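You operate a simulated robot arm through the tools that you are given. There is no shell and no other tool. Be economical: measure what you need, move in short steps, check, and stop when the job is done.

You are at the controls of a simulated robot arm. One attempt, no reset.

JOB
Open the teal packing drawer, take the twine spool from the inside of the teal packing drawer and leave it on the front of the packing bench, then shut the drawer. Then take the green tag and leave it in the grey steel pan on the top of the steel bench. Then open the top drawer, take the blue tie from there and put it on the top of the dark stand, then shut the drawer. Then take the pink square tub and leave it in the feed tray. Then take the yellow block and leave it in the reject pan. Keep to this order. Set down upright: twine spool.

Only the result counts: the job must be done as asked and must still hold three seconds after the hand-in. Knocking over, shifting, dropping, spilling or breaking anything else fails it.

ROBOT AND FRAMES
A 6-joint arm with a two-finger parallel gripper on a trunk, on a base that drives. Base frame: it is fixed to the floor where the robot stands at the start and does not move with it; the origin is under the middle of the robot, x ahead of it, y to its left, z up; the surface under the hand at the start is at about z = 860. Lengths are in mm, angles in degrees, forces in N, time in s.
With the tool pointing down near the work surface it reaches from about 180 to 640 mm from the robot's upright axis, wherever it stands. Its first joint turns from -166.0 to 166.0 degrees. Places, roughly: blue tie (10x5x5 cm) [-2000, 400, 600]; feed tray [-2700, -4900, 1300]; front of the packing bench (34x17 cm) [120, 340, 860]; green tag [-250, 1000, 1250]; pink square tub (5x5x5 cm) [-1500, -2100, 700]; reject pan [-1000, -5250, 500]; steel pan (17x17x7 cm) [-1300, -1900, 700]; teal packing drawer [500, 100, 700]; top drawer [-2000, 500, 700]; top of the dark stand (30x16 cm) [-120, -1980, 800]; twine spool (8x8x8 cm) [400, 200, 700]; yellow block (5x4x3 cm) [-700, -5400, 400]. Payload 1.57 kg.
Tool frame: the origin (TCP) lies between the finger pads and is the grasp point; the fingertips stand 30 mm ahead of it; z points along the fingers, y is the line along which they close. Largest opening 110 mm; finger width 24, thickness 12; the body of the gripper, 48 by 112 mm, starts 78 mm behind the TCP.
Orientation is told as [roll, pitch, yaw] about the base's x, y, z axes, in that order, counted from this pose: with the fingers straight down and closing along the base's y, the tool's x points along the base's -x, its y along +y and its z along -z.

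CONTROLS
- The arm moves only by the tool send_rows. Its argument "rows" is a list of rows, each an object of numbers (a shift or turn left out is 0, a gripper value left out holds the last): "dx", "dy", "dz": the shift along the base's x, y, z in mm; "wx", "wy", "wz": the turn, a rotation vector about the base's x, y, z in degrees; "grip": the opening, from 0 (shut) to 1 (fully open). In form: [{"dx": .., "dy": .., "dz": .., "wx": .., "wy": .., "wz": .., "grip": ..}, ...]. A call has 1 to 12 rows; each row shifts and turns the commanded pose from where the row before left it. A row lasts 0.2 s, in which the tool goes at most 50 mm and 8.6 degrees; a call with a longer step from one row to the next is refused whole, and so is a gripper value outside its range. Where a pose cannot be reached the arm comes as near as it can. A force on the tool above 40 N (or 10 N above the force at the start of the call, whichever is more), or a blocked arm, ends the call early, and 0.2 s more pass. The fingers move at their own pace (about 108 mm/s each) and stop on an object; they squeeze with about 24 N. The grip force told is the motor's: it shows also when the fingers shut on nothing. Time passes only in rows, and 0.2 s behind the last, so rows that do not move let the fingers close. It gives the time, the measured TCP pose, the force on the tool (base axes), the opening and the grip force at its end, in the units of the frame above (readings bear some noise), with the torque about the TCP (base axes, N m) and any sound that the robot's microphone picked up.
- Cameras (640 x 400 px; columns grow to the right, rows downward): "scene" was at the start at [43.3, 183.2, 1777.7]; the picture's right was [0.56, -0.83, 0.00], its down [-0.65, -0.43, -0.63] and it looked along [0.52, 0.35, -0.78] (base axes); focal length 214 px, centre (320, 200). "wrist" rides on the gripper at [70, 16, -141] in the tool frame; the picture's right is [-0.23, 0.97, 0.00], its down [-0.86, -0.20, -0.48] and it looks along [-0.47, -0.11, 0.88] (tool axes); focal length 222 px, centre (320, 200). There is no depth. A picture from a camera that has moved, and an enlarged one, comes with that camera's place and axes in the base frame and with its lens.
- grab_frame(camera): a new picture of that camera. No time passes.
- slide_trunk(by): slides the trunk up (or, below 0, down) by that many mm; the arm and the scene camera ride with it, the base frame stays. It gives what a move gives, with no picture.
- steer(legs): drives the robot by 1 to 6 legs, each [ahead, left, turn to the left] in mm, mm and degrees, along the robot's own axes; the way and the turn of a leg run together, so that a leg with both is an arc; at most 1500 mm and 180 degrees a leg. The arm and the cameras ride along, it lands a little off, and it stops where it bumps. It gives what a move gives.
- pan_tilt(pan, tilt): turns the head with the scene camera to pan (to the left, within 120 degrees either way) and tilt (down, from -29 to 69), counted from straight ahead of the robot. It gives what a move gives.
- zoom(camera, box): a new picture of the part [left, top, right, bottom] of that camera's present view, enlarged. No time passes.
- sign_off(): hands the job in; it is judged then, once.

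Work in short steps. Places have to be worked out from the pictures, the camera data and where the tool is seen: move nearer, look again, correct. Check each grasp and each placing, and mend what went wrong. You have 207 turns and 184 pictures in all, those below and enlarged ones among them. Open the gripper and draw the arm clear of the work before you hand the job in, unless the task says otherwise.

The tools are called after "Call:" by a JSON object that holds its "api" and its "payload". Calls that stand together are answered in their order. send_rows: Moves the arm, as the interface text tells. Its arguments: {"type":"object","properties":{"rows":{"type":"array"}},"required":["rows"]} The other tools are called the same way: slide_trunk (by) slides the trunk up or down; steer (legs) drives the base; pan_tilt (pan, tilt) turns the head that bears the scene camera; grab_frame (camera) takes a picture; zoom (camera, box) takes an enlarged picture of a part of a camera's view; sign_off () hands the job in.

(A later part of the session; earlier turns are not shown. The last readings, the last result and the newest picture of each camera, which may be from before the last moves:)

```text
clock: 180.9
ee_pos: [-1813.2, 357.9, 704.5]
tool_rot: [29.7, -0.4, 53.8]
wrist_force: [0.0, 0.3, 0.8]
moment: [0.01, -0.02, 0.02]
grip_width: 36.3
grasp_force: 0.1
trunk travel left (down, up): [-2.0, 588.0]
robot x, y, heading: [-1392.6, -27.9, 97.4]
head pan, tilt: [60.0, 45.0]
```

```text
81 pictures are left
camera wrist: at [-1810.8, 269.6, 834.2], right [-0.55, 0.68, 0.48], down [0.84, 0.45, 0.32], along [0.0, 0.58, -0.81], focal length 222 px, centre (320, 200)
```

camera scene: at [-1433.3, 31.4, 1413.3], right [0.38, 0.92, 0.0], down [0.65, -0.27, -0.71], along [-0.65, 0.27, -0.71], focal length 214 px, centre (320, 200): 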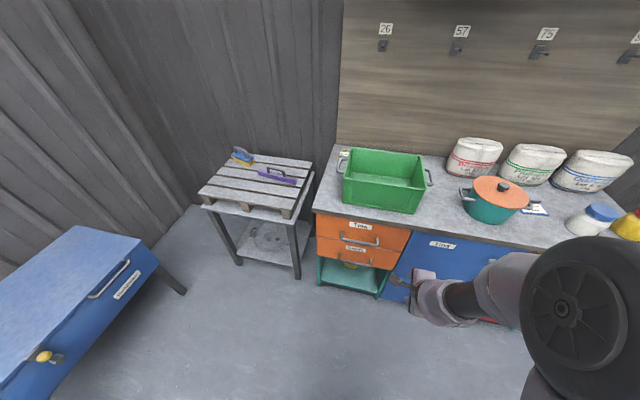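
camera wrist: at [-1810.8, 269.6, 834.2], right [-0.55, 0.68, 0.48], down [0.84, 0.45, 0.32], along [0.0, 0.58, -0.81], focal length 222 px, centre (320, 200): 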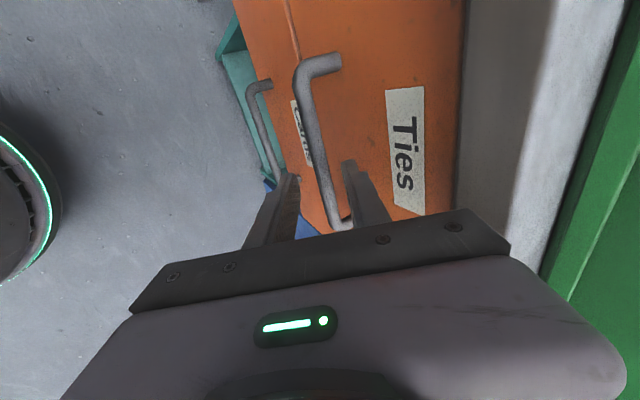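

Bar is about at fingertip depth. I advance 16 mm more, then close.

Call:
{"api": "send_rows", "payload": {"rows": [{"dx": -3, "dy": 2, "dz": -7}, {"dx": -3.5, "dy": 2.5, "dz": -7}]}}

Call:
{"api": "grab_frame", "payload": {"camera": "wrist"}}

Call:
{"api": "send_rows", "payload": {"rows": [{"grip": 0}, {}, {}]}}

```text
clock: 181.5
ee_pos: [-1820.3, 364.3, 690.4]
tool_rot: [29.7, -0.4, 53.8]
wrist_force: [-0.5, -0.7, -0.6]
moment: [0.0, 0.03, -0.02]
grip_width: 36.4
grasp_force: 0.2
trunk travel left (down, up): [-2.0, 588.0]
robot x, y, heading: [-1392.1, -27.5, 97.5]
head pan, tilt: [60.0, 45.0]
```

```text
80 pictures are left
camera wrist: at [-1817.1, 275.0, 820.9], right [-0.55, 0.68, 0.48], down [0.84, 0.45, 0.32], along [0.0, 0.58, -0.81], focal length 222 px, centre (320, 200)
```

wrist: 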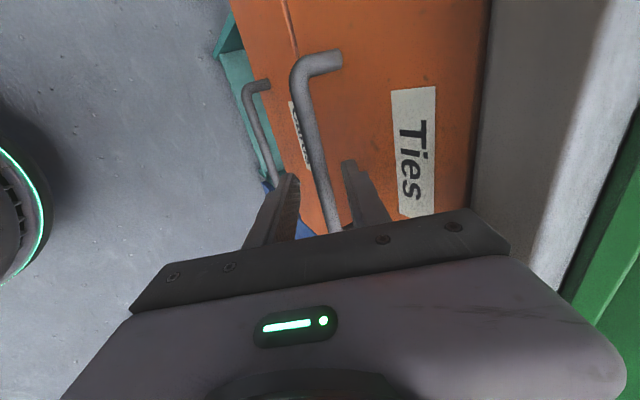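

```text
clock: 182.3
ee_pos: [-1820.4, 363.9, 693.0]
tool_rot: [29.8, -0.4, 53.8]
wrist_force: [1.1, 0.1, 13.3]
moment: [-0.01, 0.21, 0.03]
grip_width: 0.1
grasp_force: 21.2
trunk travel left (down, up): [-2.0, 588.0]
robot x, y, heading: [-1391.4, -26.8, 97.6]
head pan, tilt: [60.0, 45.0]
```

The fingers closed just above the bar (13 N upward). I reopen, advance 22 mm more, and retry.

Call:
{"api": "send_rows", "payload": {"rows": [{"dx": 2, "dy": -1.5, "dz": 4, "grip": 0.33}, {}, {"dx": -4, "dy": 3, "dz": -9}, {"dx": -4, "dy": 3, "dz": -9}, {"dx": -2.5, "dy": 2, "dz": -7}]}}

Call:
{"api": "send_rows", "payload": {"rows": [{"grip": 0}, {}, {}]}}

Call:
{"api": "grab_frame", "payload": {"camera": "wrist"}}

```text
clock: 183.5
ee_pos: [-1826.7, 372.5, 669.6]
tool_rot: [29.8, -0.4, 53.9]
wrist_force: [-0.7, 0.5, -0.1]
moment: [0.02, 0.01, 0.02]
grip_width: 36.1
grasp_force: 0.0
out of reach, approached as far as the arm can: row 4
trunk travel left (down, up): [-2.0, 588.0]
robot x, y, heading: [-1395.5, -22.4, 97.3]
head pan, tilt: [60.0, 45.0]
```

```text
clock: 184.3
ee_pos: [-1826.6, 372.8, 670.9]
tool_rot: [29.9, -0.4, 53.8]
wrist_force: [-3.4, 2.8, 16.8]
moment: [0.44, -0.11, 0.64]
grip_width: 13.7
grasp_force: 30.5
trunk travel left (down, up): [-2.0, 588.0]
robot x, y, heading: [-1392.1, -25.0, 97.5]
head pan, tilt: [60.0, 45.0]
```

```text
79 pictures are left
camera wrist: at [-1823.9, 282.8, 800.4], right [-0.55, 0.68, 0.49], down [0.84, 0.45, 0.32], along [0.0, 0.58, -0.81], focal length 222 px, centre (320, 200)
```

wrist: 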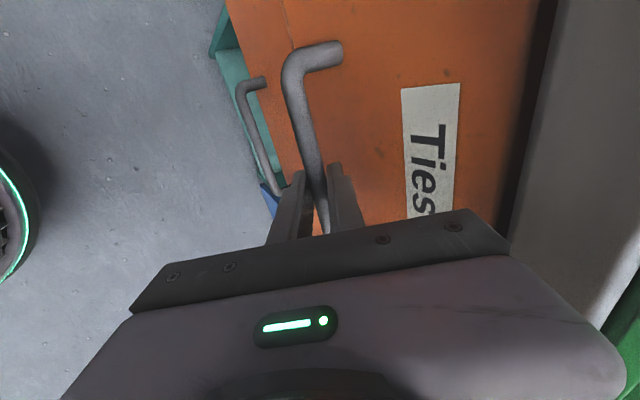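

Gripped (13.7 mm). I pull the drawer out along +lat.

Call:
{"api": "send_rows", "payload": {"rows": [{"dx": 9, "dy": -6.6, "dz": 1}, {"dx": 12.1, "dy": -8.8}, {"dx": 12.1, "dy": -8.8}, {"dx": 12.1, "dy": -8.8}, {"dx": 12.1, "dy": -8.8}]}}

```text
clock: 185.0
ee_pos: [-1802.4, 355.4, 670.7]
tool_rot: [29.7, -0.4, 54.5]
wrist_force: [-3.4, -7.4, 3.8]
moment: [-0.75, 0.51, 0.69]
grip_width: 13.7
grasp_force: 30.7
out of reach, approached as far as the arm can: row 1, 2
trunk travel left (down, up): [-2.0, 588.0]
robot x, y, heading: [-1392.2, -26.8, 97.7]
head pan, tilt: [60.0, 45.0]
stopped in row 3: the force on the tool passed its limit at 44 N (the readings are from after the stop); the commanded pose is now the measured one
```

The arm is at its lower limit, so I pull by driving the base instead.

Call:
{"api": "steer", "payload": {"legs": [[-41, -44, 0]]}}

Call:
{"api": "zoom", "payload": {"camera": "scene", "box": [320, 200, 480, 300]}}

```text
clock: 186.0
ee_pos: [-1754.6, 320.2, 670.5]
tool_rot: [29.6, -0.5, 54.4]
wrist_force: [-10.6, -16.8, 3.1]
moment: [-0.21, 0.24, 0.46]
grip_width: 13.6
grasp_force: 30.7
trunk travel left (down, up): [-2.0, 588.0]
robot x, y, heading: [-1346.5, -60.9, 97.7]
head pan, tilt: [60.0, 45.0]
```

```text
4.00 times, centred on (400, 250) of scene
camera zoom: at [-1557.2, -69.8, 1413.2], right [0.38, 0.92, 0.0], down [0.65, -0.27, -0.71], along [-0.65, 0.27, -0.71], focal length 858 px, centre (0, 0)
```

zoom: 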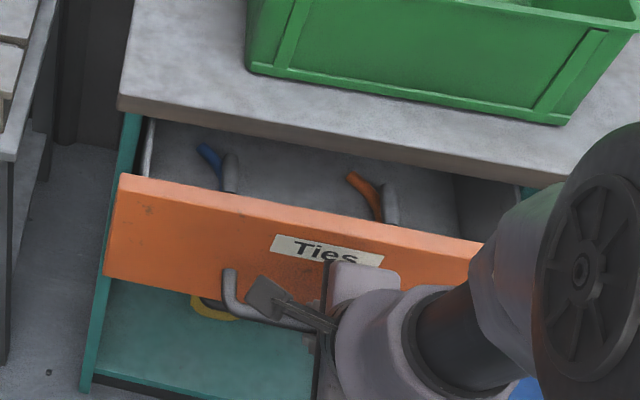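

Works well; ties visible inside. Continue pulling with slight sideways relief.

Call:
{"api": "steer", "payload": {"legs": [[-43, -42, 0]]}}

Call:
{"api": "steer", "payload": {"legs": [[-34, -35, 0]]}}

Call:
{"api": "zoom", "payload": {"camera": "scene", "box": [320, 180, 480, 280]}}

```text
clock: 186.9
ee_pos: [-1707.4, 286.5, 671.3]
tool_rot: [29.6, -0.3, 54.1]
wrist_force: [19.5, 25.2, 2.6]
moment: [0.92, -0.55, -0.04]
grip_width: 13.7
grasp_force: 29.9
trunk travel left (down, up): [-2.0, 588.0]
robot x, y, heading: [-1296.1, -98.9, 97.6]
head pan, tilt: [60.0, 45.0]
```

```text
clock: 187.9
ee_pos: [-1668.1, 258.3, 671.7]
tool_rot: [29.6, -0.3, 54.0]
wrist_force: [13.8, 19.6, 0.7]
moment: [0.68, -0.45, 0.24]
grip_width: 13.8
grasp_force: 30.4
trunk travel left (down, up): [-2.0, 588.0]
robot x, y, heading: [-1262.3, -127.5, 97.4]
head pan, tilt: [60.0, 45.0]
```

```text
4.00 times, centred on (400, 230) of scene
camera zoom: at [-1470.3, -132.5, 1413.5], right [0.38, 0.92, 0.0], down [0.65, -0.27, -0.71], along [-0.65, 0.27, -0.71], focal length 858 px, centre (0, 80)
```

zoom: 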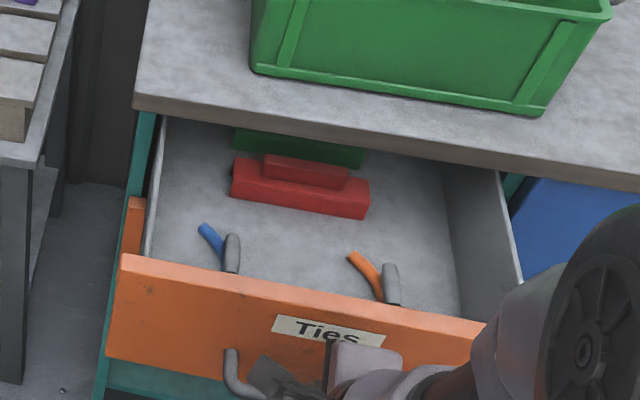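

Open ~195 mm; ties sit near the front. I release the bar and withdraw up along the tool axis.

Call:
{"api": "send_rows", "payload": {"rows": [{"grip": 0.36}, {}, {"dx": 8, "dy": -6, "dz": 17}, {"dx": 8, "dy": -6, "dz": 17}, {"dx": 8, "dy": -6, "dz": 17}, {"dz": 30}, {"dz": 30}, {"dz": 30}]}}

Call:
{"api": "slide_trunk", "payload": {"by": 150}}

Call:
{"api": "grab_frame", "payload": {"camera": "scene"}}

Call:
{"api": "grab_frame", "payload": {"camera": "wrist"}}

```text
clock: 189.7
ee_pos: [-1644.3, 241.3, 811.5]
tool_rot: [29.6, -0.4, 54.1]
wrist_force: [-0.8, 1.6, -0.2]
moment: [-0.02, -0.01, 0.02]
grip_width: 39.6
grasp_force: 0.1
trunk travel left (down, up): [-2.0, 588.0]
robot x, y, heading: [-1259.2, -128.0, 97.5]
head pan, tilt: [60.0, 45.0]
```

```text
clock: 191.4
ee_pos: [-1644.3, 240.6, 960.3]
tool_rot: [29.6, -0.4, 54.0]
wrist_force: [-1.3, -0.7, 0.1]
moment: [-0.02, -0.03, 0.0]
grip_width: 39.5
grasp_force: 0.1
trunk travel left (down, up): [-152.0, 438.0]
robot x, y, heading: [-1260.5, -126.6, 97.7]
head pan, tilt: [60.0, 45.0]
```

```text
76 pictures are left
camera scene: at [-1471.4, -133.9, 1563.2], right [0.38, 0.92, 0.0], down [0.65, -0.27, -0.71], along [-0.65, 0.27, -0.71], focal length 214 px, centre (320, 200)
```

scene: 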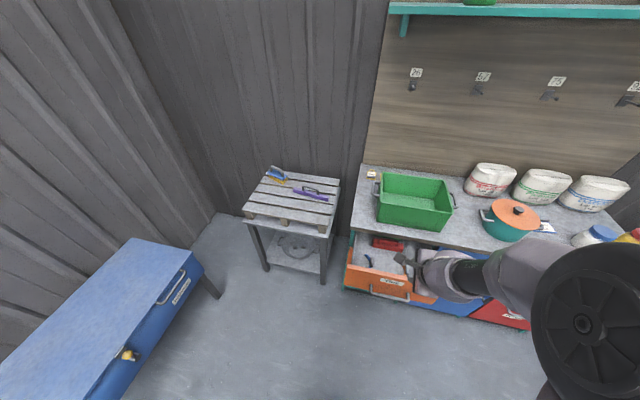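

```text
75 pictures are left
camera wrist: at [-1641.7, 151.4, 1090.2], right [-0.55, 0.68, 0.48], down [0.83, 0.45, 0.32], along [0.0, 0.58, -0.81], focal length 222 px, centre (320, 200)
```

wrist: 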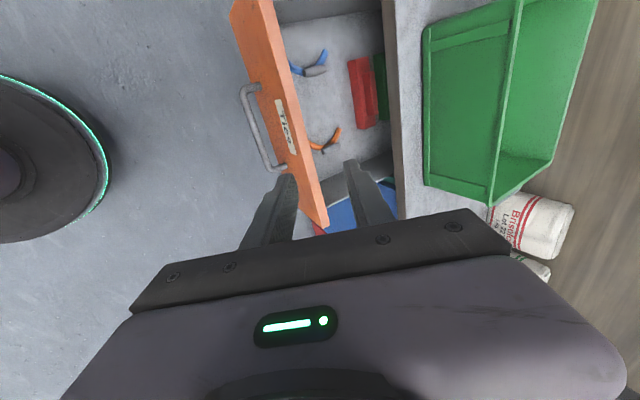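

Now a close look at the blue tie from both cameras.

Call:
{"api": "zoom", "payload": {"camera": "wrist", "box": [240, 20, 400, 180]}}

Call:
{"api": "zoom", "payload": {"camera": "scene", "box": [335, 225, 455, 305]}}

```text
2.50 times, centred on (320, 100) of wrist
camera zoom: at [-1641.7, 151.4, 1090.2], right [-0.55, 0.68, 0.48], down [0.83, 0.45, 0.32], along [0.0, 0.58, -0.81], focal length 555 px, centre (320, 450)
```

zoom: 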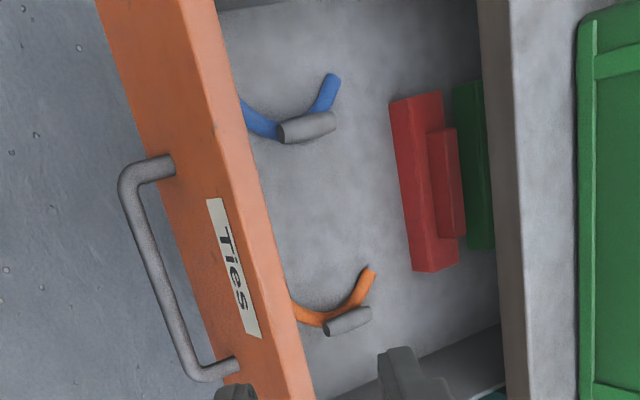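

```text
5.00 times, centred on (395, 265) of scene
camera zoom: at [-1471.4, -133.9, 1563.2], right [0.38, 0.92, 0.0], down [0.65, -0.27, -0.71], along [-0.65, 0.27, -0.71], focal length 1072 px, centre (-55, -125)
```

zoom: 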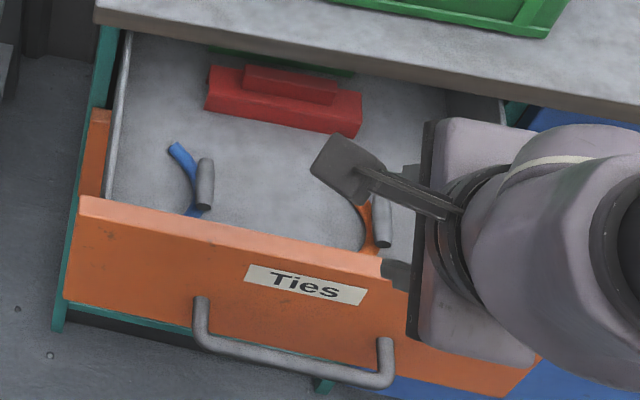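

Blue tie's grey grip is at ≈(-1851, 289, 633), axis along lat. I level the tool, turn it 90° so it closes across that grip (camera toward the robot), and drive closer.

Call:
{"api": "send_rows", "payload": {"rows": [{"wx": -4.35, "wy": -6.0}, {"wx": -4.35, "wy": -6.0}, {"wx": -4.35, "wy": -6.0}, {"wx": -4.35, "wy": -6.0}, {"wz": 8.2}, {"wz": 8.2}, {"wz": 8.2}, {"wz": 8.2}, {"wz": 8.2}, {"wz": 8.2}, {"wz": 8.2}, {"wz": 8.2}]}}

Call:
{"api": "send_rows", "payload": {"rows": [{"wz": 8.2, "grip": 0.6}, {"wz": 8.2}, {"wz": 8.0}]}}

Call:
{"api": "steer", "payload": {"legs": [[130, 138, 0]]}}

Call:
{"api": "grab_frame", "payload": {"camera": "wrist"}}

```text
clock: 194.0
ee_pos: [-1677.7, 215.9, 963.7]
tool_rot: [12.4, 8.4, 123.4]
wrist_force: [0.3, 0.2, 0.6]
moment: [-0.01, 0.02, 0.0]
grip_width: 39.6
grasp_force: 0.1
out of reach, approached as far as the arm can: row 1, 2, 3
trunk travel left (down, up): [-152.0, 438.0]
robot x, y, heading: [-1260.7, -124.9, 98.1]
head pan, tilt: [60.0, 45.0]
```

```text
clock: 194.8
ee_pos: [-1677.4, 215.1, 963.8]
tool_rot: [12.4, 8.3, 147.9]
wrist_force: [-0.5, -0.2, 0.9]
moment: [0.01, 0.01, 0.0]
grip_width: 66.2
grasp_force: 0.0
trunk travel left (down, up): [-152.0, 438.0]
robot x, y, heading: [-1262.1, -130.5, 97.5]
head pan, tilt: [60.0, 45.0]
```

```text
clock: 196.4
ee_pos: [-1833.6, 327.4, 963.5]
tool_rot: [12.4, 8.4, 147.9]
wrist_force: [-0.1, 0.5, 1.1]
moment: [-0.04, -0.03, 0.01]
grip_width: 66.1
grasp_force: 0.1
trunk travel left (down, up): [-152.0, 438.0]
robot x, y, heading: [-1419.3, -18.5, 97.5]
head pan, tilt: [60.0, 45.0]
```

```text
72 pictures are left
camera wrist: at [-1786.3, 314.2, 1112.2], right [-0.72, -0.67, 0.17], down [-0.61, 0.74, 0.29], along [-0.32, 0.11, -0.94], focal length 222 px, centre (320, 200)
```

wrist: 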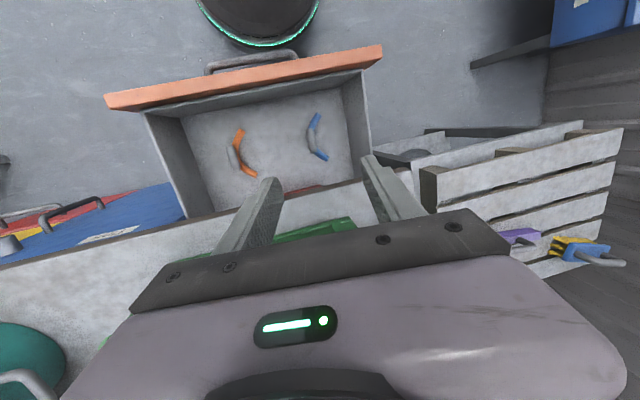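

I remove the remaining tilt and look again.

Call:
{"api": "send_rows", "payload": {"rows": [{"wx": 7.4, "wy": 0.2, "wz": -2}, {"wx": 7.4, "wy": 0.2, "wz": -2}]}}

Call:
{"api": "grab_frame", "payload": {"camera": "wrist"}}

```text
clock: 197.0
ee_pos: [-1834.2, 324.8, 963.6]
tool_rot: [0.3, -0.5, 142.8]
wrist_force: [0.3, 0.3, 0.1]
moment: [-0.02, 0.04, 0.0]
grip_width: 66.2
grasp_force: 0.0
trunk travel left (down, up): [-152.0, 438.0]
robot x, y, heading: [-1419.6, -18.8, 97.4]
head pan, tilt: [60.0, 45.0]
```

```text
71 pictures are left
camera wrist: at [-1787.2, 271.8, 1103.3], right [-0.77, -0.64, 0.01], down [-0.56, 0.67, 0.48], along [-0.32, 0.37, -0.87], focal length 222 px, centre (320, 200)
```

wrist: 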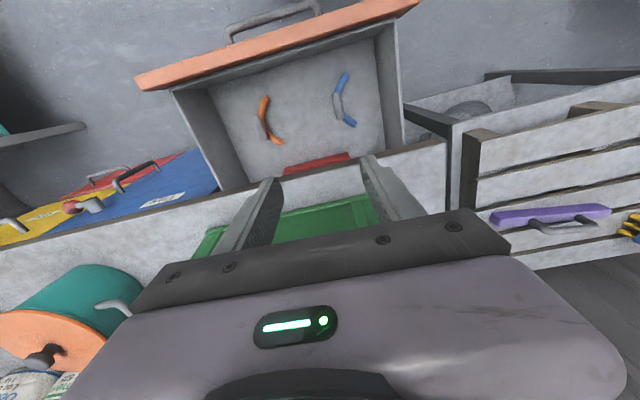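

Tie grip at ≈(-1849, 286). I align over it and descend partway.

Call:
{"api": "send_rows", "payload": {"rows": [{"dx": -10, "dy": -17}, {"dx": -11, "dy": -17}, {"dz": -40}, {"dz": -40}, {"dz": -40}, {"dz": -40}, {"dz": -40}, {"dz": -30}]}}

Call:
{"api": "grab_frame", "payload": {"camera": "wrist"}}

Call:
{"api": "zoom", "payload": {"camera": "scene", "box": [300, 200, 500, 325]}}

```text
clock: 198.8
ee_pos: [-1855.0, 292.8, 732.7]
tool_rot: [0.4, -0.4, 143.0]
wrist_force: [0.5, -0.2, 0.6]
moment: [-0.01, 0.04, -0.01]
grip_width: 65.9
grasp_force: 0.0
trunk travel left (down, up): [-152.0, 438.0]
robot x, y, heading: [-1415.5, -19.6, 97.6]
head pan, tilt: [60.0, 45.0]
```

```text
70 pictures are left
camera wrist: at [-1809.6, 238.4, 873.6], right [-0.77, -0.64, 0.01], down [-0.56, 0.68, 0.48], along [-0.32, 0.37, -0.88], focal length 222 px, centre (320, 200)
```

wrist: 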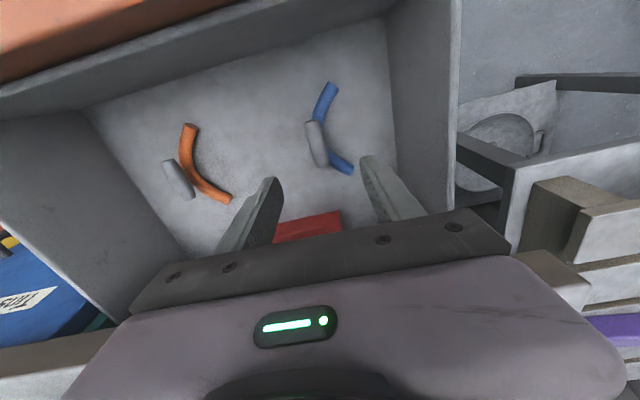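

```text
3.20 times, centred on (400, 262) of scene
camera zoom: at [-1627.6, -22.8, 1563.3], right [0.38, 0.92, 0.0], down [0.65, -0.27, -0.71], along [-0.65, 0.27, -0.71], focal length 686 px, centre (64, 0)
```

zoom: 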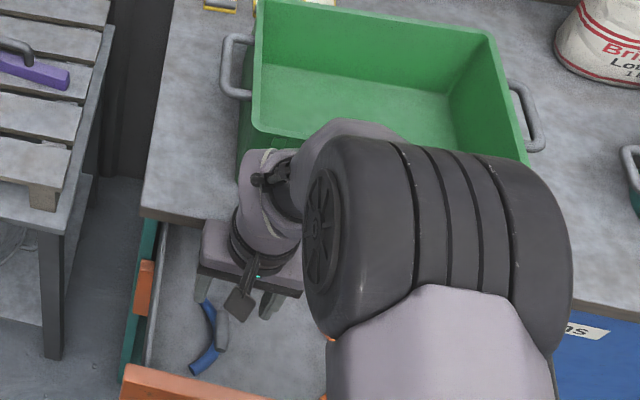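

Well aligned. Mindful of the crate and the drawer front, I shift 5 mm outward and descend in small steps.

Call:
{"api": "send_rows", "payload": {"rows": [{"dx": 4, "dy": -3, "dz": -15, "grip": 0.5}, {"dz": -15}, {"dz": -15}]}}

Call:
{"api": "grab_frame", "payload": {"camera": "wrist"}}

Call:
{"api": "zoom", "payload": {"camera": "scene", "box": [300, 180, 500, 305]}}

```text
clock: 199.6
ee_pos: [-1850.4, 290.1, 688.4]
tool_rot: [0.5, -0.4, 143.0]
wrist_force: [-0.2, 0.3, 0.1]
moment: [-0.01, 0.01, -0.01]
grip_width: 55.2
grasp_force: 0.0
trunk travel left (down, up): [-152.0, 438.0]
robot x, y, heading: [-1417.4, -15.9, 97.6]
head pan, tilt: [60.0, 45.0]
```

```text
68 pictures are left
camera wrist: at [-1804.2, 236.6, 828.3], right [-0.77, -0.64, 0.01], down [-0.56, 0.68, 0.48], along [-0.32, 0.37, -0.88], focal length 222 px, centre (320, 200)
```

wrist: 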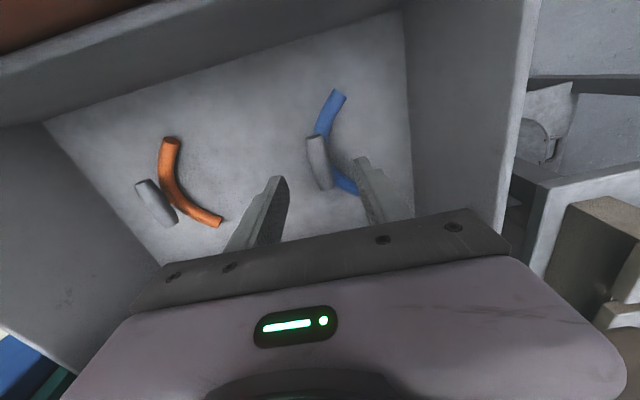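

```text
3.20 times, centred on (400, 242) of scene
camera zoom: at [-1627.5, -22.9, 1563.3], right [0.38, 0.92, 0.0], down [0.65, -0.27, -0.71], along [-0.65, 0.27, -0.71], focal length 686 px, centre (64, 64)
```

zoom: 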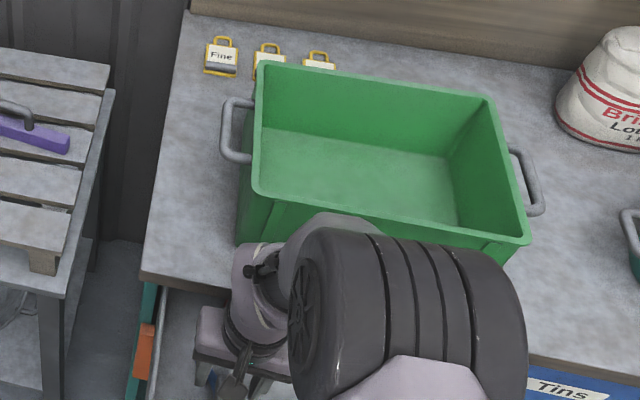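

Aligned, but the strap's bend comes close to the right finger; I open wider, shift 6 mm that way, and go down to the floor.

Call:
{"api": "send_rows", "payload": {"rows": [{"dx": -3.5, "dy": -4.9, "grip": 0.72}, {"dz": -12}, {"dz": -12}, {"dz": -8}]}}

Call:
{"api": "zoom", "payload": {"camera": "wrist", "box": [220, 80, 420, 240]}}

```text
clock: 200.6
ee_pos: [-1854.4, 285.2, 656.4]
tool_rot: [0.3, -0.4, 142.9]
wrist_force: [0.6, 0.1, -0.3]
moment: [-0.01, 0.01, 0.02]
grip_width: 79.1
grasp_force: 0.1
trunk travel left (down, up): [-152.0, 438.0]
robot x, y, heading: [-1418.3, -14.0, 97.5]
head pan, tilt: [60.0, 45.0]
```

```text
2.50 times, centred on (320, 160) of wrist
camera zoom: at [-1808.2, 231.1, 795.7], right [-0.77, -0.64, 0.01], down [-0.56, 0.68, 0.48], along [-0.31, 0.37, -0.88], focal length 555 px, centre (320, 300)
```

zoom: 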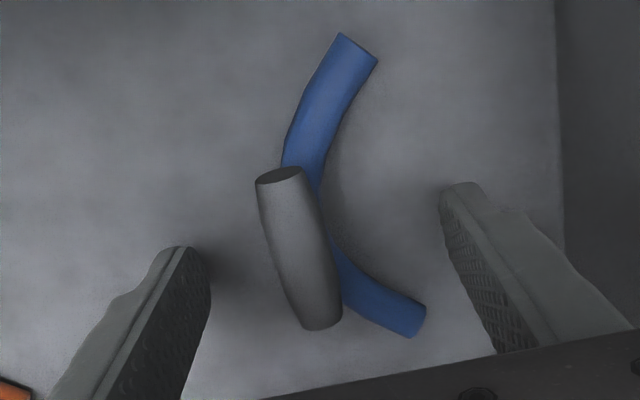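

The grey grip lies on top of the strap, between the fingers. I shift back 5 mm, lower a little more and close.

Call:
{"api": "send_rows", "payload": {"rows": [{"dx": 2.9, "dy": 4, "dz": -4}, {"dz": -4}]}}

Call:
{"api": "send_rows", "payload": {"rows": [{"grip": 0.0}, {}, {}, {}]}}

Call:
{"api": "zoom", "payload": {"camera": "wrist", "box": [220, 80, 420, 240]}}

```text
clock: 201.2
ee_pos: [-1852.1, 289.4, 647.1]
tool_rot: [0.5, -0.5, 142.9]
wrist_force: [-0.2, -0.3, -0.3]
moment: [-0.03, -0.01, -0.02]
grip_width: 79.2
grasp_force: 0.2
trunk travel left (down, up): [-152.0, 438.0]
robot x, y, heading: [-1418.0, -16.1, 97.5]
head pan, tilt: [60.0, 45.0]
```

```text
clock: 202.2
ee_pos: [-1851.3, 290.1, 648.7]
tool_rot: [0.4, -0.5, 142.9]
wrist_force: [1.4, -0.5, 9.7]
moment: [-0.36, 0.03, 0.08]
grip_width: 18.8
grasp_force: 23.8
trunk travel left (down, up): [-152.0, 438.0]
robot x, y, heading: [-1418.2, -16.9, 97.6]
head pan, tilt: [60.0, 45.0]
```

```text
2.50 times, centred on (320, 160) of wrist
camera zoom: at [-1804.8, 235.4, 788.6], right [-0.77, -0.64, 0.01], down [-0.56, 0.68, 0.48], along [-0.32, 0.37, -0.88], focal length 555 px, centre (320, 300)
```

zoom: 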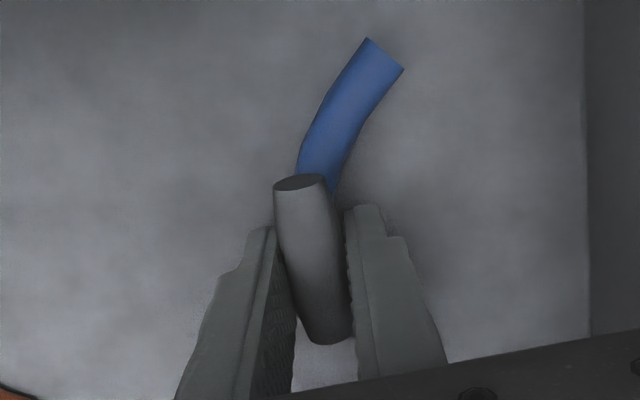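

Gripped on the grey handle (18.8 mm). I lift straight up.

Call:
{"api": "send_rows", "payload": {"rows": [{"dz": 8}, {"dz": 20}, {"dz": 30}, {"dz": 40}, {"dz": 40}, {"dz": 40}, {"dz": 40}, {"dz": 40}]}}

Call:
{"api": "grab_frame", "payload": {"camera": "wrist"}}

```text
clock: 204.0
ee_pos: [-1849.3, 287.6, 906.7]
tool_rot: [0.4, -0.4, 142.9]
wrist_force: [0.3, 0.1, 0.1]
moment: [-0.02, -0.01, -0.01]
grip_width: 17.5
grasp_force: 23.7
trunk travel left (down, up): [-152.0, 438.0]
robot x, y, heading: [-1415.0, -13.3, 97.4]
head pan, tilt: [60.0, 45.0]
```

```text
64 pictures are left
camera wrist: at [-1803.4, 233.8, 1047.0], right [-0.77, -0.64, 0.01], down [-0.56, 0.68, 0.48], along [-0.31, 0.37, -0.88], focal length 222 px, centre (320, 200)
```

wrist: 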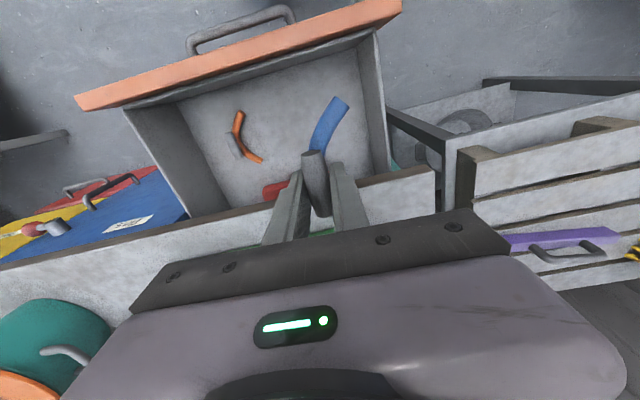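

Tie secured. I raise the trunk and drive across the hall to the dark stand, turning to face it obliquely.

Call:
{"api": "slide_trunk", "payload": {"by": 150}}

Call:
{"api": "steer", "payload": {"legs": [[-716, -863, 0], [-716, -863, 0], [0, 0, 86.5], [190, 225, 0]]}}

Call:
{"api": "grab_frame", "payload": {"camera": "scene"}}

Call:
{"api": "grab_frame", "payload": {"camera": "wrist"}}

```text
clock: 205.7
ee_pos: [-1850.4, 287.8, 1056.2]
tool_rot: [0.3, -0.4, 142.9]
wrist_force: [0.3, 1.0, -0.3]
moment: [-0.02, 0.0, -0.02]
grip_width: 17.4
grasp_force: 24.3
trunk travel left (down, up): [-302.0, 288.0]
robot x, y, heading: [-1419.5, -14.6, 97.6]
head pan, tilt: [60.0, 45.0]
```

```text
clock: 222.0
ee_pos: [-66.6, -1856.2, 1055.6]
tool_rot: [0.4, -0.4, -132.0]
wrist_force: [-0.9, 0.3, 0.1]
moment: [0.01, -0.02, 0.02]
grip_width: 17.4
grasp_force: 24.2
trunk travel left (down, up): [-302.0, 288.0]
robot x, y, heading: [275.2, -1448.7, -177.5]
head pan, tilt: [60.0, 45.0]
```

```text
63 pictures are left
camera scene: at [262.9, -1660.8, 1713.2], right [-0.89, 0.46, 0.0], down [0.33, 0.63, -0.71], along [-0.33, -0.63, -0.71], focal length 214 px, centre (320, 200)
```

scene: 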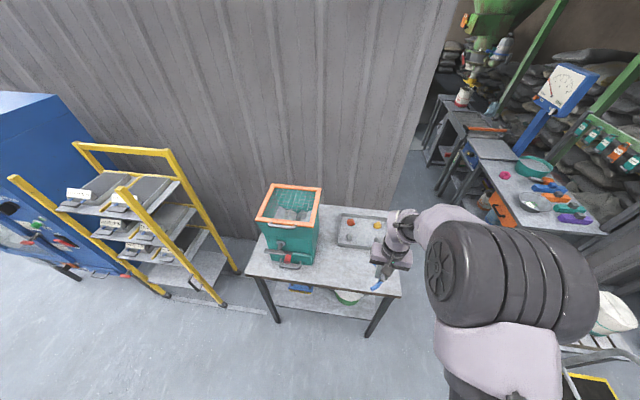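

```text
62 pictures are left
camera wrist: at [-9.6, -1813.1, 1196.3], right [0.57, -0.82, 0.01], down [-0.72, -0.5, 0.48], along [-0.39, -0.28, -0.88], focal length 222 px, centre (320, 200)
```

wrist: 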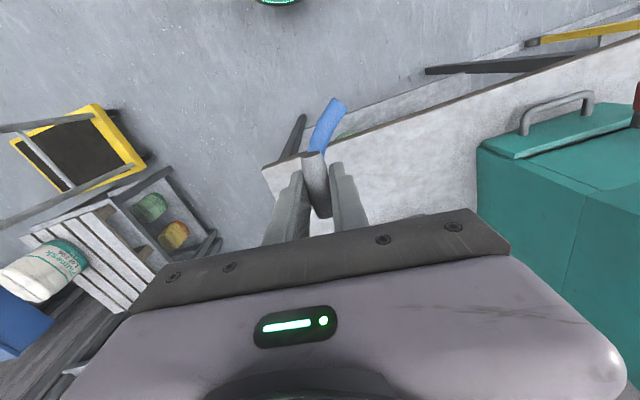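

I go a bit nearer and shift the hand over the free front area of the stand, ahead of the ball tray.

Call:
{"api": "steer", "payload": {"legs": [[50, 63, 0]]}}

Call:
{"api": "send_rows", "payload": {"rows": [{"dx": -4, "dy": -29}, {"dx": -4, "dy": -29}, {"dz": -40}, {"dz": -40}, {"dz": -40}]}}

Call:
{"api": "grab_frame", "payload": {"camera": "wrist"}}

Call:
{"api": "zoom", "payload": {"camera": "scene", "box": [240, 160, 460, 300]}}

```text
clock: 223.1
ee_pos: [-114.0, -1919.6, 1056.5]
tool_rot: [0.4, -0.4, -132.1]
wrist_force: [1.0, 0.4, -0.4]
moment: [0.0, 0.0, 0.04]
grip_width: 17.6
grasp_force: 24.8
trunk travel left (down, up): [-302.0, 288.0]
robot x, y, heading: [226.3, -1510.3, -177.5]
head pan, tilt: [60.0, 45.0]
```

```text
clock: 224.3
ee_pos: [-120.4, -1978.0, 936.2]
tool_rot: [0.3, -0.4, -132.2]
wrist_force: [-0.5, 0.2, -0.5]
moment: [-0.03, -0.01, 0.06]
grip_width: 17.7
grasp_force: 24.5
trunk travel left (down, up): [-302.0, 288.0]
robot x, y, heading: [230.5, -1514.2, -177.2]
head pan, tilt: [60.0, 45.0]
```

```text
61 pictures are left
camera wrist: at [-62.9, -1933.8, 1075.9], right [0.57, -0.82, 0.01], down [-0.72, -0.5, 0.48], along [-0.39, -0.28, -0.88], focal length 222 px, centre (320, 200)
```

wrist: 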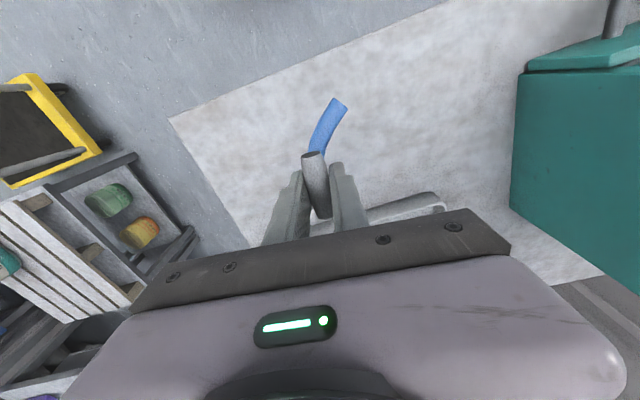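

```text
2.86 times, centred on (350, 230) of scene
camera zoom: at [217.0, -1725.1, 1713.2], right [-0.89, 0.46, 0.0], down [0.33, 0.63, -0.71], along [-0.33, -0.63, -0.71], focal length 613 px, centre (234, 114)
```

zoom: 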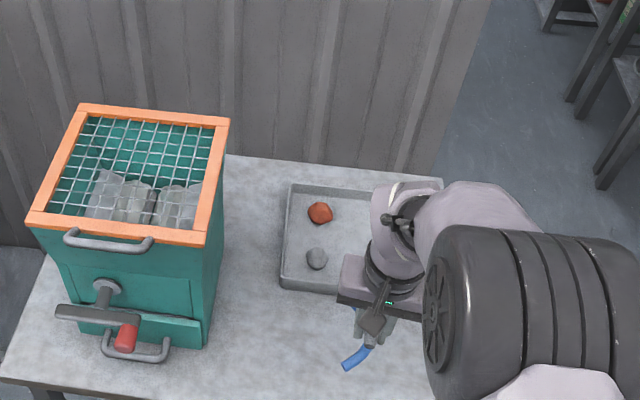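

Placement spot is clear. I lower toward the table in decreasing steps.

Call:
{"api": "send_rows", "payload": {"rows": [{"dz": -30}, {"dz": -25}, {"dz": -15}]}}

Call:
{"api": "send_rows", "payload": {"rows": [{"dz": -5}, {"dz": -5}]}}

Call:
{"api": "grab_frame", "payload": {"camera": "wrist"}}

```text
clock: 225.1
ee_pos: [-120.3, -1978.0, 867.2]
tool_rot: [0.4, -0.3, -132.1]
wrist_force: [0.6, -0.1, -0.3]
moment: [-0.01, 0.0, 0.0]
grip_width: 17.3
grasp_force: 24.4
trunk travel left (down, up): [-302.0, 288.0]
robot x, y, heading: [227.2, -1515.1, -177.7]
head pan, tilt: [60.0, 45.0]
```

```text
clock: 225.7
ee_pos: [-120.7, -1977.7, 856.3]
tool_rot: [0.4, -0.4, -132.0]
wrist_force: [0.5, -0.6, -1.1]
moment: [-0.01, -0.03, 0.02]
grip_width: 17.6
grasp_force: 24.5
trunk travel left (down, up): [-302.0, 288.0]
robot x, y, heading: [229.7, -1512.7, -177.1]
head pan, tilt: [60.0, 45.0]
```

```text
59 pictures are left
camera wrist: at [-63.4, -1934.7, 996.5], right [0.57, -0.82, 0.01], down [-0.72, -0.5, 0.48], along [-0.39, -0.28, -0.88], focal length 222 px, centre (320, 200)
```

wrist: 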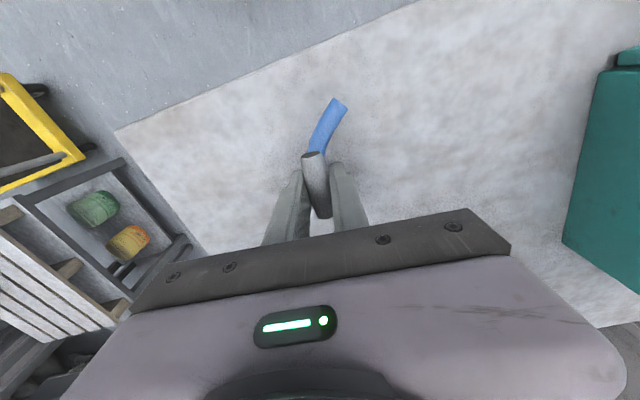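

Call:
{"api": "send_rows", "payload": {"rows": [{"dz": -4}, {"dz": -4}]}}

Call:
{"api": "send_rows", "payload": {"rows": [{"dz": -4}]}}

Call:
{"api": "send_rows", "payload": {"rows": [{"dz": -3}]}}

Call:
{"api": "zoom", "payload": {"camera": "wrist", "box": [260, 60, 420, 220]}}

```text
clock: 226.3
ee_pos: [-121.8, -1978.0, 848.2]
tool_rot: [0.5, -0.5, -132.1]
wrist_force: [0.0, -0.2, -0.9]
moment: [0.0, -0.01, -0.04]
grip_width: 17.6
grasp_force: 24.2
trunk travel left (down, up): [-302.0, 288.0]
robot x, y, heading: [231.2, -1513.4, -177.5]
head pan, tilt: [60.0, 45.0]
```

```text
clock: 226.7
ee_pos: [-121.8, -1979.3, 845.3]
tool_rot: [0.4, -0.4, -132.1]
wrist_force: [-0.2, 0.0, -0.5]
moment: [0.0, -0.01, -0.01]
grip_width: 17.7
grasp_force: 23.5
trunk travel left (down, up): [-302.0, 288.0]
robot x, y, heading: [226.5, -1513.3, -177.4]
head pan, tilt: [60.0, 45.0]
```

```text
clock: 227.1
ee_pos: [-121.6, -1978.2, 840.6]
tool_rot: [0.4, -0.4, -132.1]
wrist_force: [-0.5, 0.2, 0.3]
moment: [-0.02, 0.0, -0.03]
grip_width: 17.7
grasp_force: 23.9
trunk travel left (down, up): [-302.0, 288.0]
robot x, y, heading: [225.5, -1514.7, -177.5]
head pan, tilt: [60.0, 45.0]
```

```text
2.50 times, centred on (340, 140) of wrist
camera zoom: at [-63.8, -1935.0, 981.3], right [0.57, -0.82, 0.01], down [-0.72, -0.5, 0.48], along [-0.39, -0.28, -0.88], focal length 555 px, centre (270, 350)
```

zoom: 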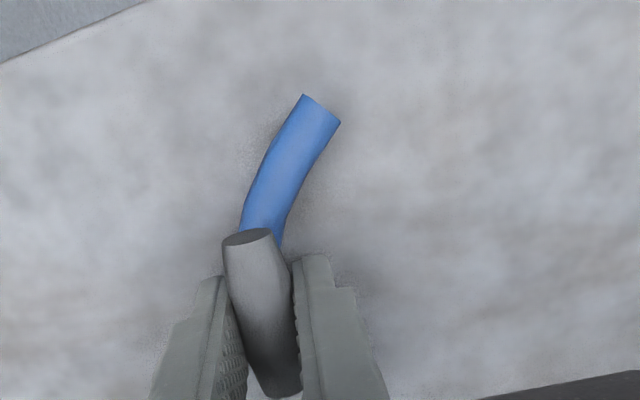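

Call:
{"api": "send_rows", "payload": {"rows": [{"dz": -4}]}}

Call:
{"api": "send_rows", "payload": {"rows": [{"dz": -4}]}}

Call:
{"api": "send_rows", "payload": {"rows": [{"dz": -4}]}}

Call:
{"api": "send_rows", "payload": {"rows": [{"dz": -4}]}}

```text
clock: 227.5
ee_pos: [-121.5, -1977.1, 838.0]
tool_rot: [0.4, -0.5, -132.1]
wrist_force: [-1.0, 1.8, 6.2]
moment: [0.13, -0.32, 0.09]
grip_width: 17.9
grasp_force: 24.3
trunk travel left (down, up): [-302.0, 288.0]
robot x, y, heading: [227.7, -1513.6, -177.4]
head pan, tilt: [60.0, 45.0]
```

```text
clock: 227.9
ee_pos: [-120.4, -1978.0, 833.9]
tool_rot: [0.4, -0.6, -132.1]
wrist_force: [-2.1, 1.7, 11.0]
moment: [0.09, -0.47, 0.11]
grip_width: 17.7
grasp_force: 23.9
trunk travel left (down, up): [-302.0, 288.0]
robot x, y, heading: [223.8, -1519.7, -177.5]
head pan, tilt: [60.0, 45.0]
```

```text
clock: 228.3
ee_pos: [-121.0, -1976.5, 831.9]
tool_rot: [0.6, -0.6, -132.1]
wrist_force: [-3.1, 4.9, 27.4]
moment: [-0.14, -0.09, 0.01]
grip_width: 18.6
grasp_force: 24.0
trunk travel left (down, up): [-302.0, 288.0]
robot x, y, heading: [229.7, -1515.7, -177.4]
head pan, tilt: [60.0, 45.0]
```

```text
clock: 228.6
ee_pos: [-121.6, -1976.5, 830.1]
tool_rot: [0.5, -0.7, -132.3]
wrist_force: [3.4, 11.0, 22.3]
moment: [0.51, -0.18, -0.15]
grip_width: 18.1
grasp_force: 24.1
trunk travel left (down, up): [-302.0, 288.0]
robot x, y, heading: [229.6, -1511.5, -177.7]
head pan, tilt: [60.0, 45.0]
stopped in row 1: the force on the tool passed its limit at 47 N (the readings are from after the stop); the commanded pose is now the measured one
```

It is resting firmly on the stand. I open, then rise.

Call:
{"api": "send_rows", "payload": {"rows": [{"dz": 1, "grip": 0.25}, {"grip": 0.45}, {}]}}

Call:
{"api": "send_rows", "payload": {"rows": [{"dz": 10}, {"dz": 30}, {"dz": 40}, {"dz": 40}, {"dz": 40}, {"dz": 40}]}}

Call:
{"api": "grab_frame", "payload": {"camera": "wrist"}}

Call:
{"api": "zoom", "payload": {"camera": "scene", "box": [240, 160, 460, 300]}}

```text
clock: 229.4
ee_pos: [-121.3, -1980.2, 830.8]
tool_rot: [0.4, -0.8, -132.1]
wrist_force: [7.6, -7.6, 12.7]
moment: [0.11, -0.11, -0.11]
grip_width: 39.7
grasp_force: 0.0
trunk travel left (down, up): [-302.0, 288.0]
robot x, y, heading: [226.7, -1513.9, -177.4]
head pan, tilt: [60.0, 45.0]
```

```text
clock: 230.8
ee_pos: [-120.1, -1978.3, 1029.4]
tool_rot: [0.5, -0.5, -132.1]
wrist_force: [-0.5, -0.3, 0.4]
moment: [-0.02, 0.02, 0.03]
grip_width: 49.7
grasp_force: 0.1
trunk travel left (down, up): [-302.0, 288.0]
robot x, y, heading: [232.1, -1514.9, -177.7]
head pan, tilt: [60.0, 45.0]
```

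```text
57 pictures are left
camera wrist: at [-62.7, -1935.6, 1169.6], right [0.57, -0.82, 0.01], down [-0.72, -0.49, 0.49], along [-0.39, -0.28, -0.87], focal length 222 px, centre (320, 200)
```

wrist: 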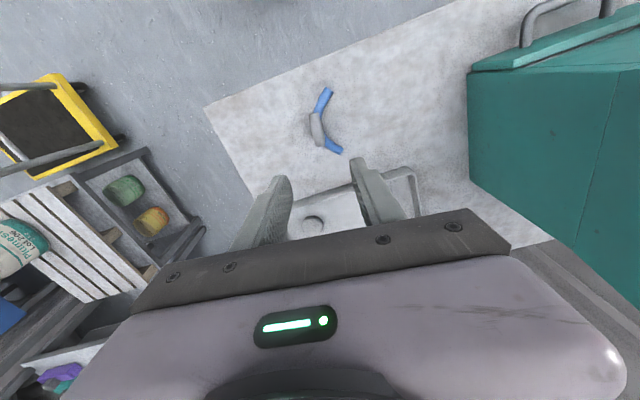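

```text
2.86 times, centred on (350, 230) of scene
camera zoom: at [217.7, -1723.9, 1713.4], right [-0.89, 0.46, 0.0], down [0.33, 0.63, -0.71], along [-0.33, -0.63, -0.71], focal length 613 px, centre (234, 114)
```

zoom: 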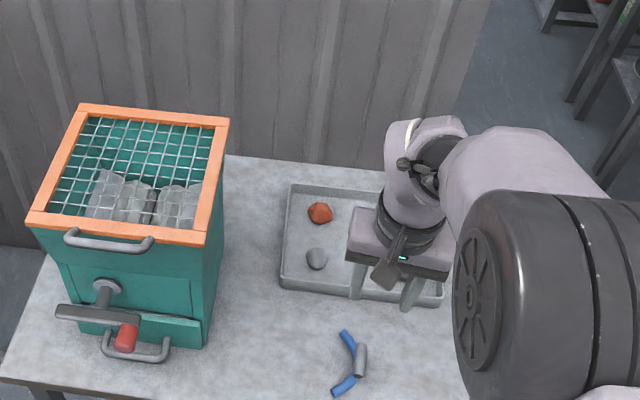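

Tie lies on the stand as wanted. I close the fingers and drive back to the open drawer to shut it.

Call:
{"api": "send_rows", "payload": {"rows": [{"dz": 20, "grip": 0}, {}]}}

Call:
{"api": "steer", "payload": {"legs": [[-243, -305, 0], [0, 0, -85], [656, 724, 0], [600, 662, 0]]}}

Call:
{"api": "grab_frame", "payload": {"camera": "scene"}}

Call:
{"api": "grab_frame", "payload": {"camera": "wrist"}}

```text
clock: 231.4
ee_pos: [-122.5, -1978.3, 1049.6]
tool_rot: [0.3, -0.5, -132.0]
wrist_force: [-0.3, -0.1, 0.2]
moment: [0.0, 0.01, -0.02]
grip_width: 0.0
grasp_force: 21.2
trunk travel left (down, up): [-302.0, 288.0]
robot x, y, heading: [226.8, -1515.4, -177.5]
head pan, tilt: [60.0, 45.0]
```

```text
clock: 246.6
ee_pos: [-1557.8, 210.3, 1048.9]
tool_rot: [0.4, -0.4, 141.1]
wrist_force: [-0.6, 0.2, 0.1]
moment: [0.0, 0.02, 0.01]
grip_width: 0.0
grasp_force: 21.2
trunk travel left (down, up): [-302.0, 288.0]
robot x, y, heading: [-1072.9, -111.3, 95.9]
head pan, tilt: [60.0, 45.0]
```

```text
55 pictures are left
camera scene: at [-1285.7, -112.6, 1713.3], right [0.41, 0.91, 0.0], down [0.65, -0.29, -0.71], along [-0.64, 0.29, -0.71], focal length 214 px, centre (320, 200)
```

scene: 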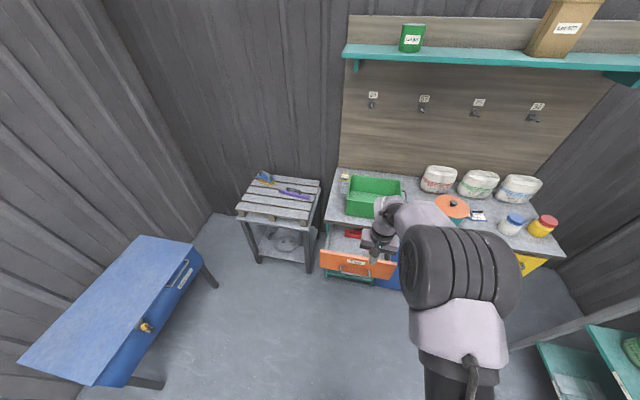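

```text
54 pictures are left
camera wrist: at [-1513.3, 153.5, 1188.6], right [-0.79, -0.62, 0.01], down [-0.54, 0.69, 0.49], along [-0.31, 0.38, -0.87], focal length 222 px, centre (320, 200)
```

wrist: 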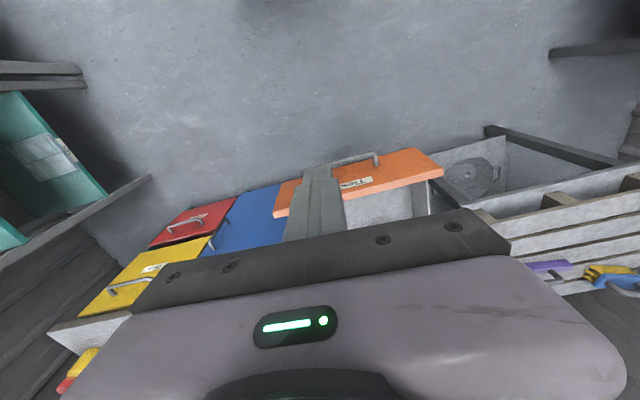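

The hand is in front of the drawer; the handle is ~30 mm toward -n. I shift, and lower to bar height.

Call:
{"api": "steer", "payload": {"legs": [[-22, 19, 0]]}}

Call:
{"api": "slide_trunk", "payload": {"by": -300}}

Call:
{"api": "send_rows", "payload": {"rows": [{"dz": -30}, {"dz": -30}, {"dz": -20}]}}

Call:
{"api": "grab_frame", "payload": {"camera": "wrist"}}

```text
clock: 247.4
ee_pos: [-1576.2, 184.0, 1049.1]
tool_rot: [0.4, -0.6, 141.2]
wrist_force: [-0.7, -0.7, -0.1]
moment: [0.05, -0.02, -0.03]
grip_width: 0.3
grasp_force: 21.6
trunk travel left (down, up): [-302.0, 288.0]
robot x, y, heading: [-1092.7, -139.1, 95.7]
head pan, tilt: [60.0, 45.0]
```

```text
clock: 250.4
ee_pos: [-1575.7, 185.2, 749.5]
tool_rot: [0.4, -0.5, 141.2]
wrist_force: [-0.4, 0.7, 0.2]
moment: [0.0, -0.03, 0.0]
grip_width: 0.0
grasp_force: 21.6
trunk travel left (down, up): [-2.0, 588.0]
robot x, y, heading: [-1089.7, -135.9, 95.9]
head pan, tilt: [60.0, 45.0]
```

```text
clock: 251.2
ee_pos: [-1574.8, 185.2, 668.5]
tool_rot: [0.3, -0.5, 141.1]
wrist_force: [-0.3, 0.2, 0.3]
moment: [-0.03, -0.01, 0.0]
grip_width: 0.1
grasp_force: 21.1
trunk travel left (down, up): [-2.0, 588.0]
robot x, y, heading: [-1089.0, -138.1, 95.9]
head pan, tilt: [60.0, 45.0]
```

```text
53 pictures are left
camera wrist: at [-1529.8, 129.1, 808.6], right [-0.79, -0.62, 0.01], down [-0.53, 0.69, 0.49], along [-0.31, 0.38, -0.87], focal length 222 px, centre (320, 200)
```

wrist: 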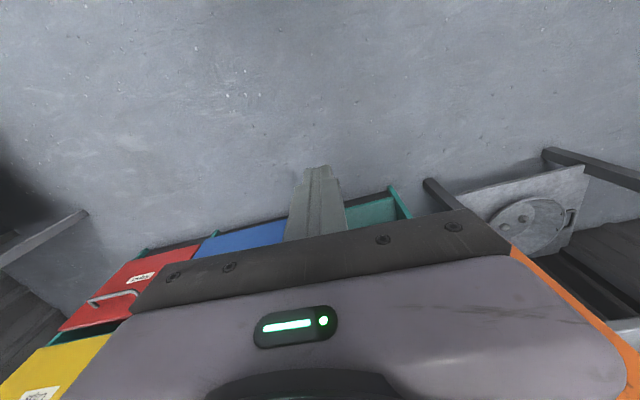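

Call:
{"api": "steer", "payload": {"legs": [[100, 112, 0]]}}

Call:
{"api": "zoom", "payload": {"camera": "scene", "box": [300, 170, 500, 295]}}

```text
clock: 252.6
ee_pos: [-1693.0, 275.0, 669.1]
tool_rot: [0.3, -0.5, 141.1]
wrist_force: [-0.8, -0.2, -0.6]
moment: [0.0, -0.01, -0.01]
grip_width: 0.0
grasp_force: 21.1
trunk travel left (down, up): [-2.0, 588.0]
robot x, y, heading: [-1209.2, -49.0, 95.6]
head pan, tilt: [60.0, 45.0]
```

```text
3.20 times, centred on (400, 232) of scene
camera zoom: at [-1421.8, -47.0, 1413.3], right [0.41, 0.91, 0.0], down [0.64, -0.29, -0.71], along [-0.64, 0.29, -0.71], focal length 686 px, centre (64, 96)
```

zoom: 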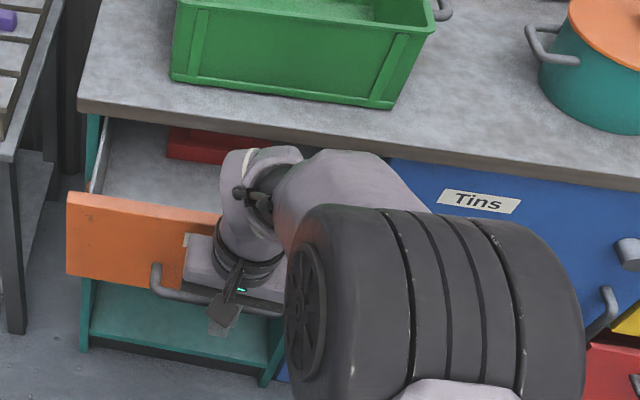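

The drawer is moving in. I continue.

Call:
{"api": "steer", "payload": {"legs": [[87, 97, 0]]}}

Call:
{"api": "send_rows", "payload": {"rows": [{"dx": -6.5, "dy": 4.7}, {"dx": -6.5, "dy": 4.7}, {"dx": -6.5, "dy": 4.7}, {"dx": -6.5, "dy": 4.7}, {"dx": -6.5, "dy": 4.7}]}}

Call:
{"api": "zoom", "payload": {"camera": "scene", "box": [300, 170, 500, 295]}}

```text
clock: 253.9
ee_pos: [-1798.1, 352.1, 668.6]
tool_rot: [0.4, -0.6, 141.0]
wrist_force: [0.5, -0.3, -0.7]
moment: [0.0, 0.0, 0.0]
grip_width: 0.0
grasp_force: 21.7
trunk travel left (down, up): [-2.0, 588.0]
robot x, y, heading: [-1315.9, 30.7, 95.8]
head pan, tilt: [60.0, 45.0]
```

```text
clock: 254.8
ee_pos: [-1813.7, 363.3, 667.7]
tool_rot: [0.5, 0.1, 140.9]
wrist_force: [21.0, -12.8, 13.2]
moment: [1.59, 2.81, 0.26]
grip_width: 0.0
grasp_force: 21.8
trunk travel left (down, up): [-2.0, 588.0]
robot x, y, heading: [-1314.0, 24.4, 95.6]
head pan, tilt: [60.0, 45.0]
stopped in row 4: the force on the tool passed its limit at 53 N (the readings are from after the stop); the commanded pose is now the measured one
```

```text
3.20 times, centred on (400, 232) of scene
camera zoom: at [-1522.5, 27.5, 1414.0], right [0.41, 0.91, 0.0], down [0.64, -0.29, -0.71], along [-0.65, 0.29, -0.7], focal length 686 px, centre (64, 96)
```

zoom: 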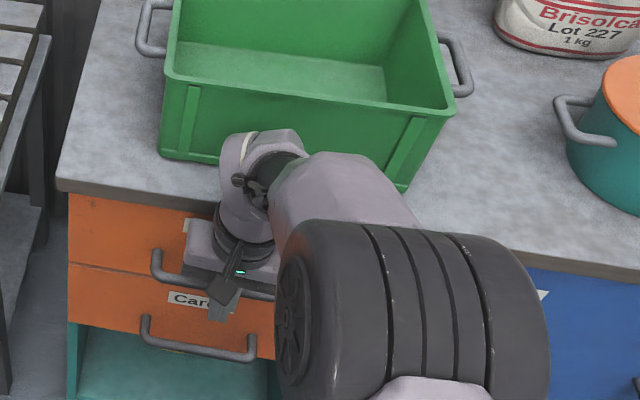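

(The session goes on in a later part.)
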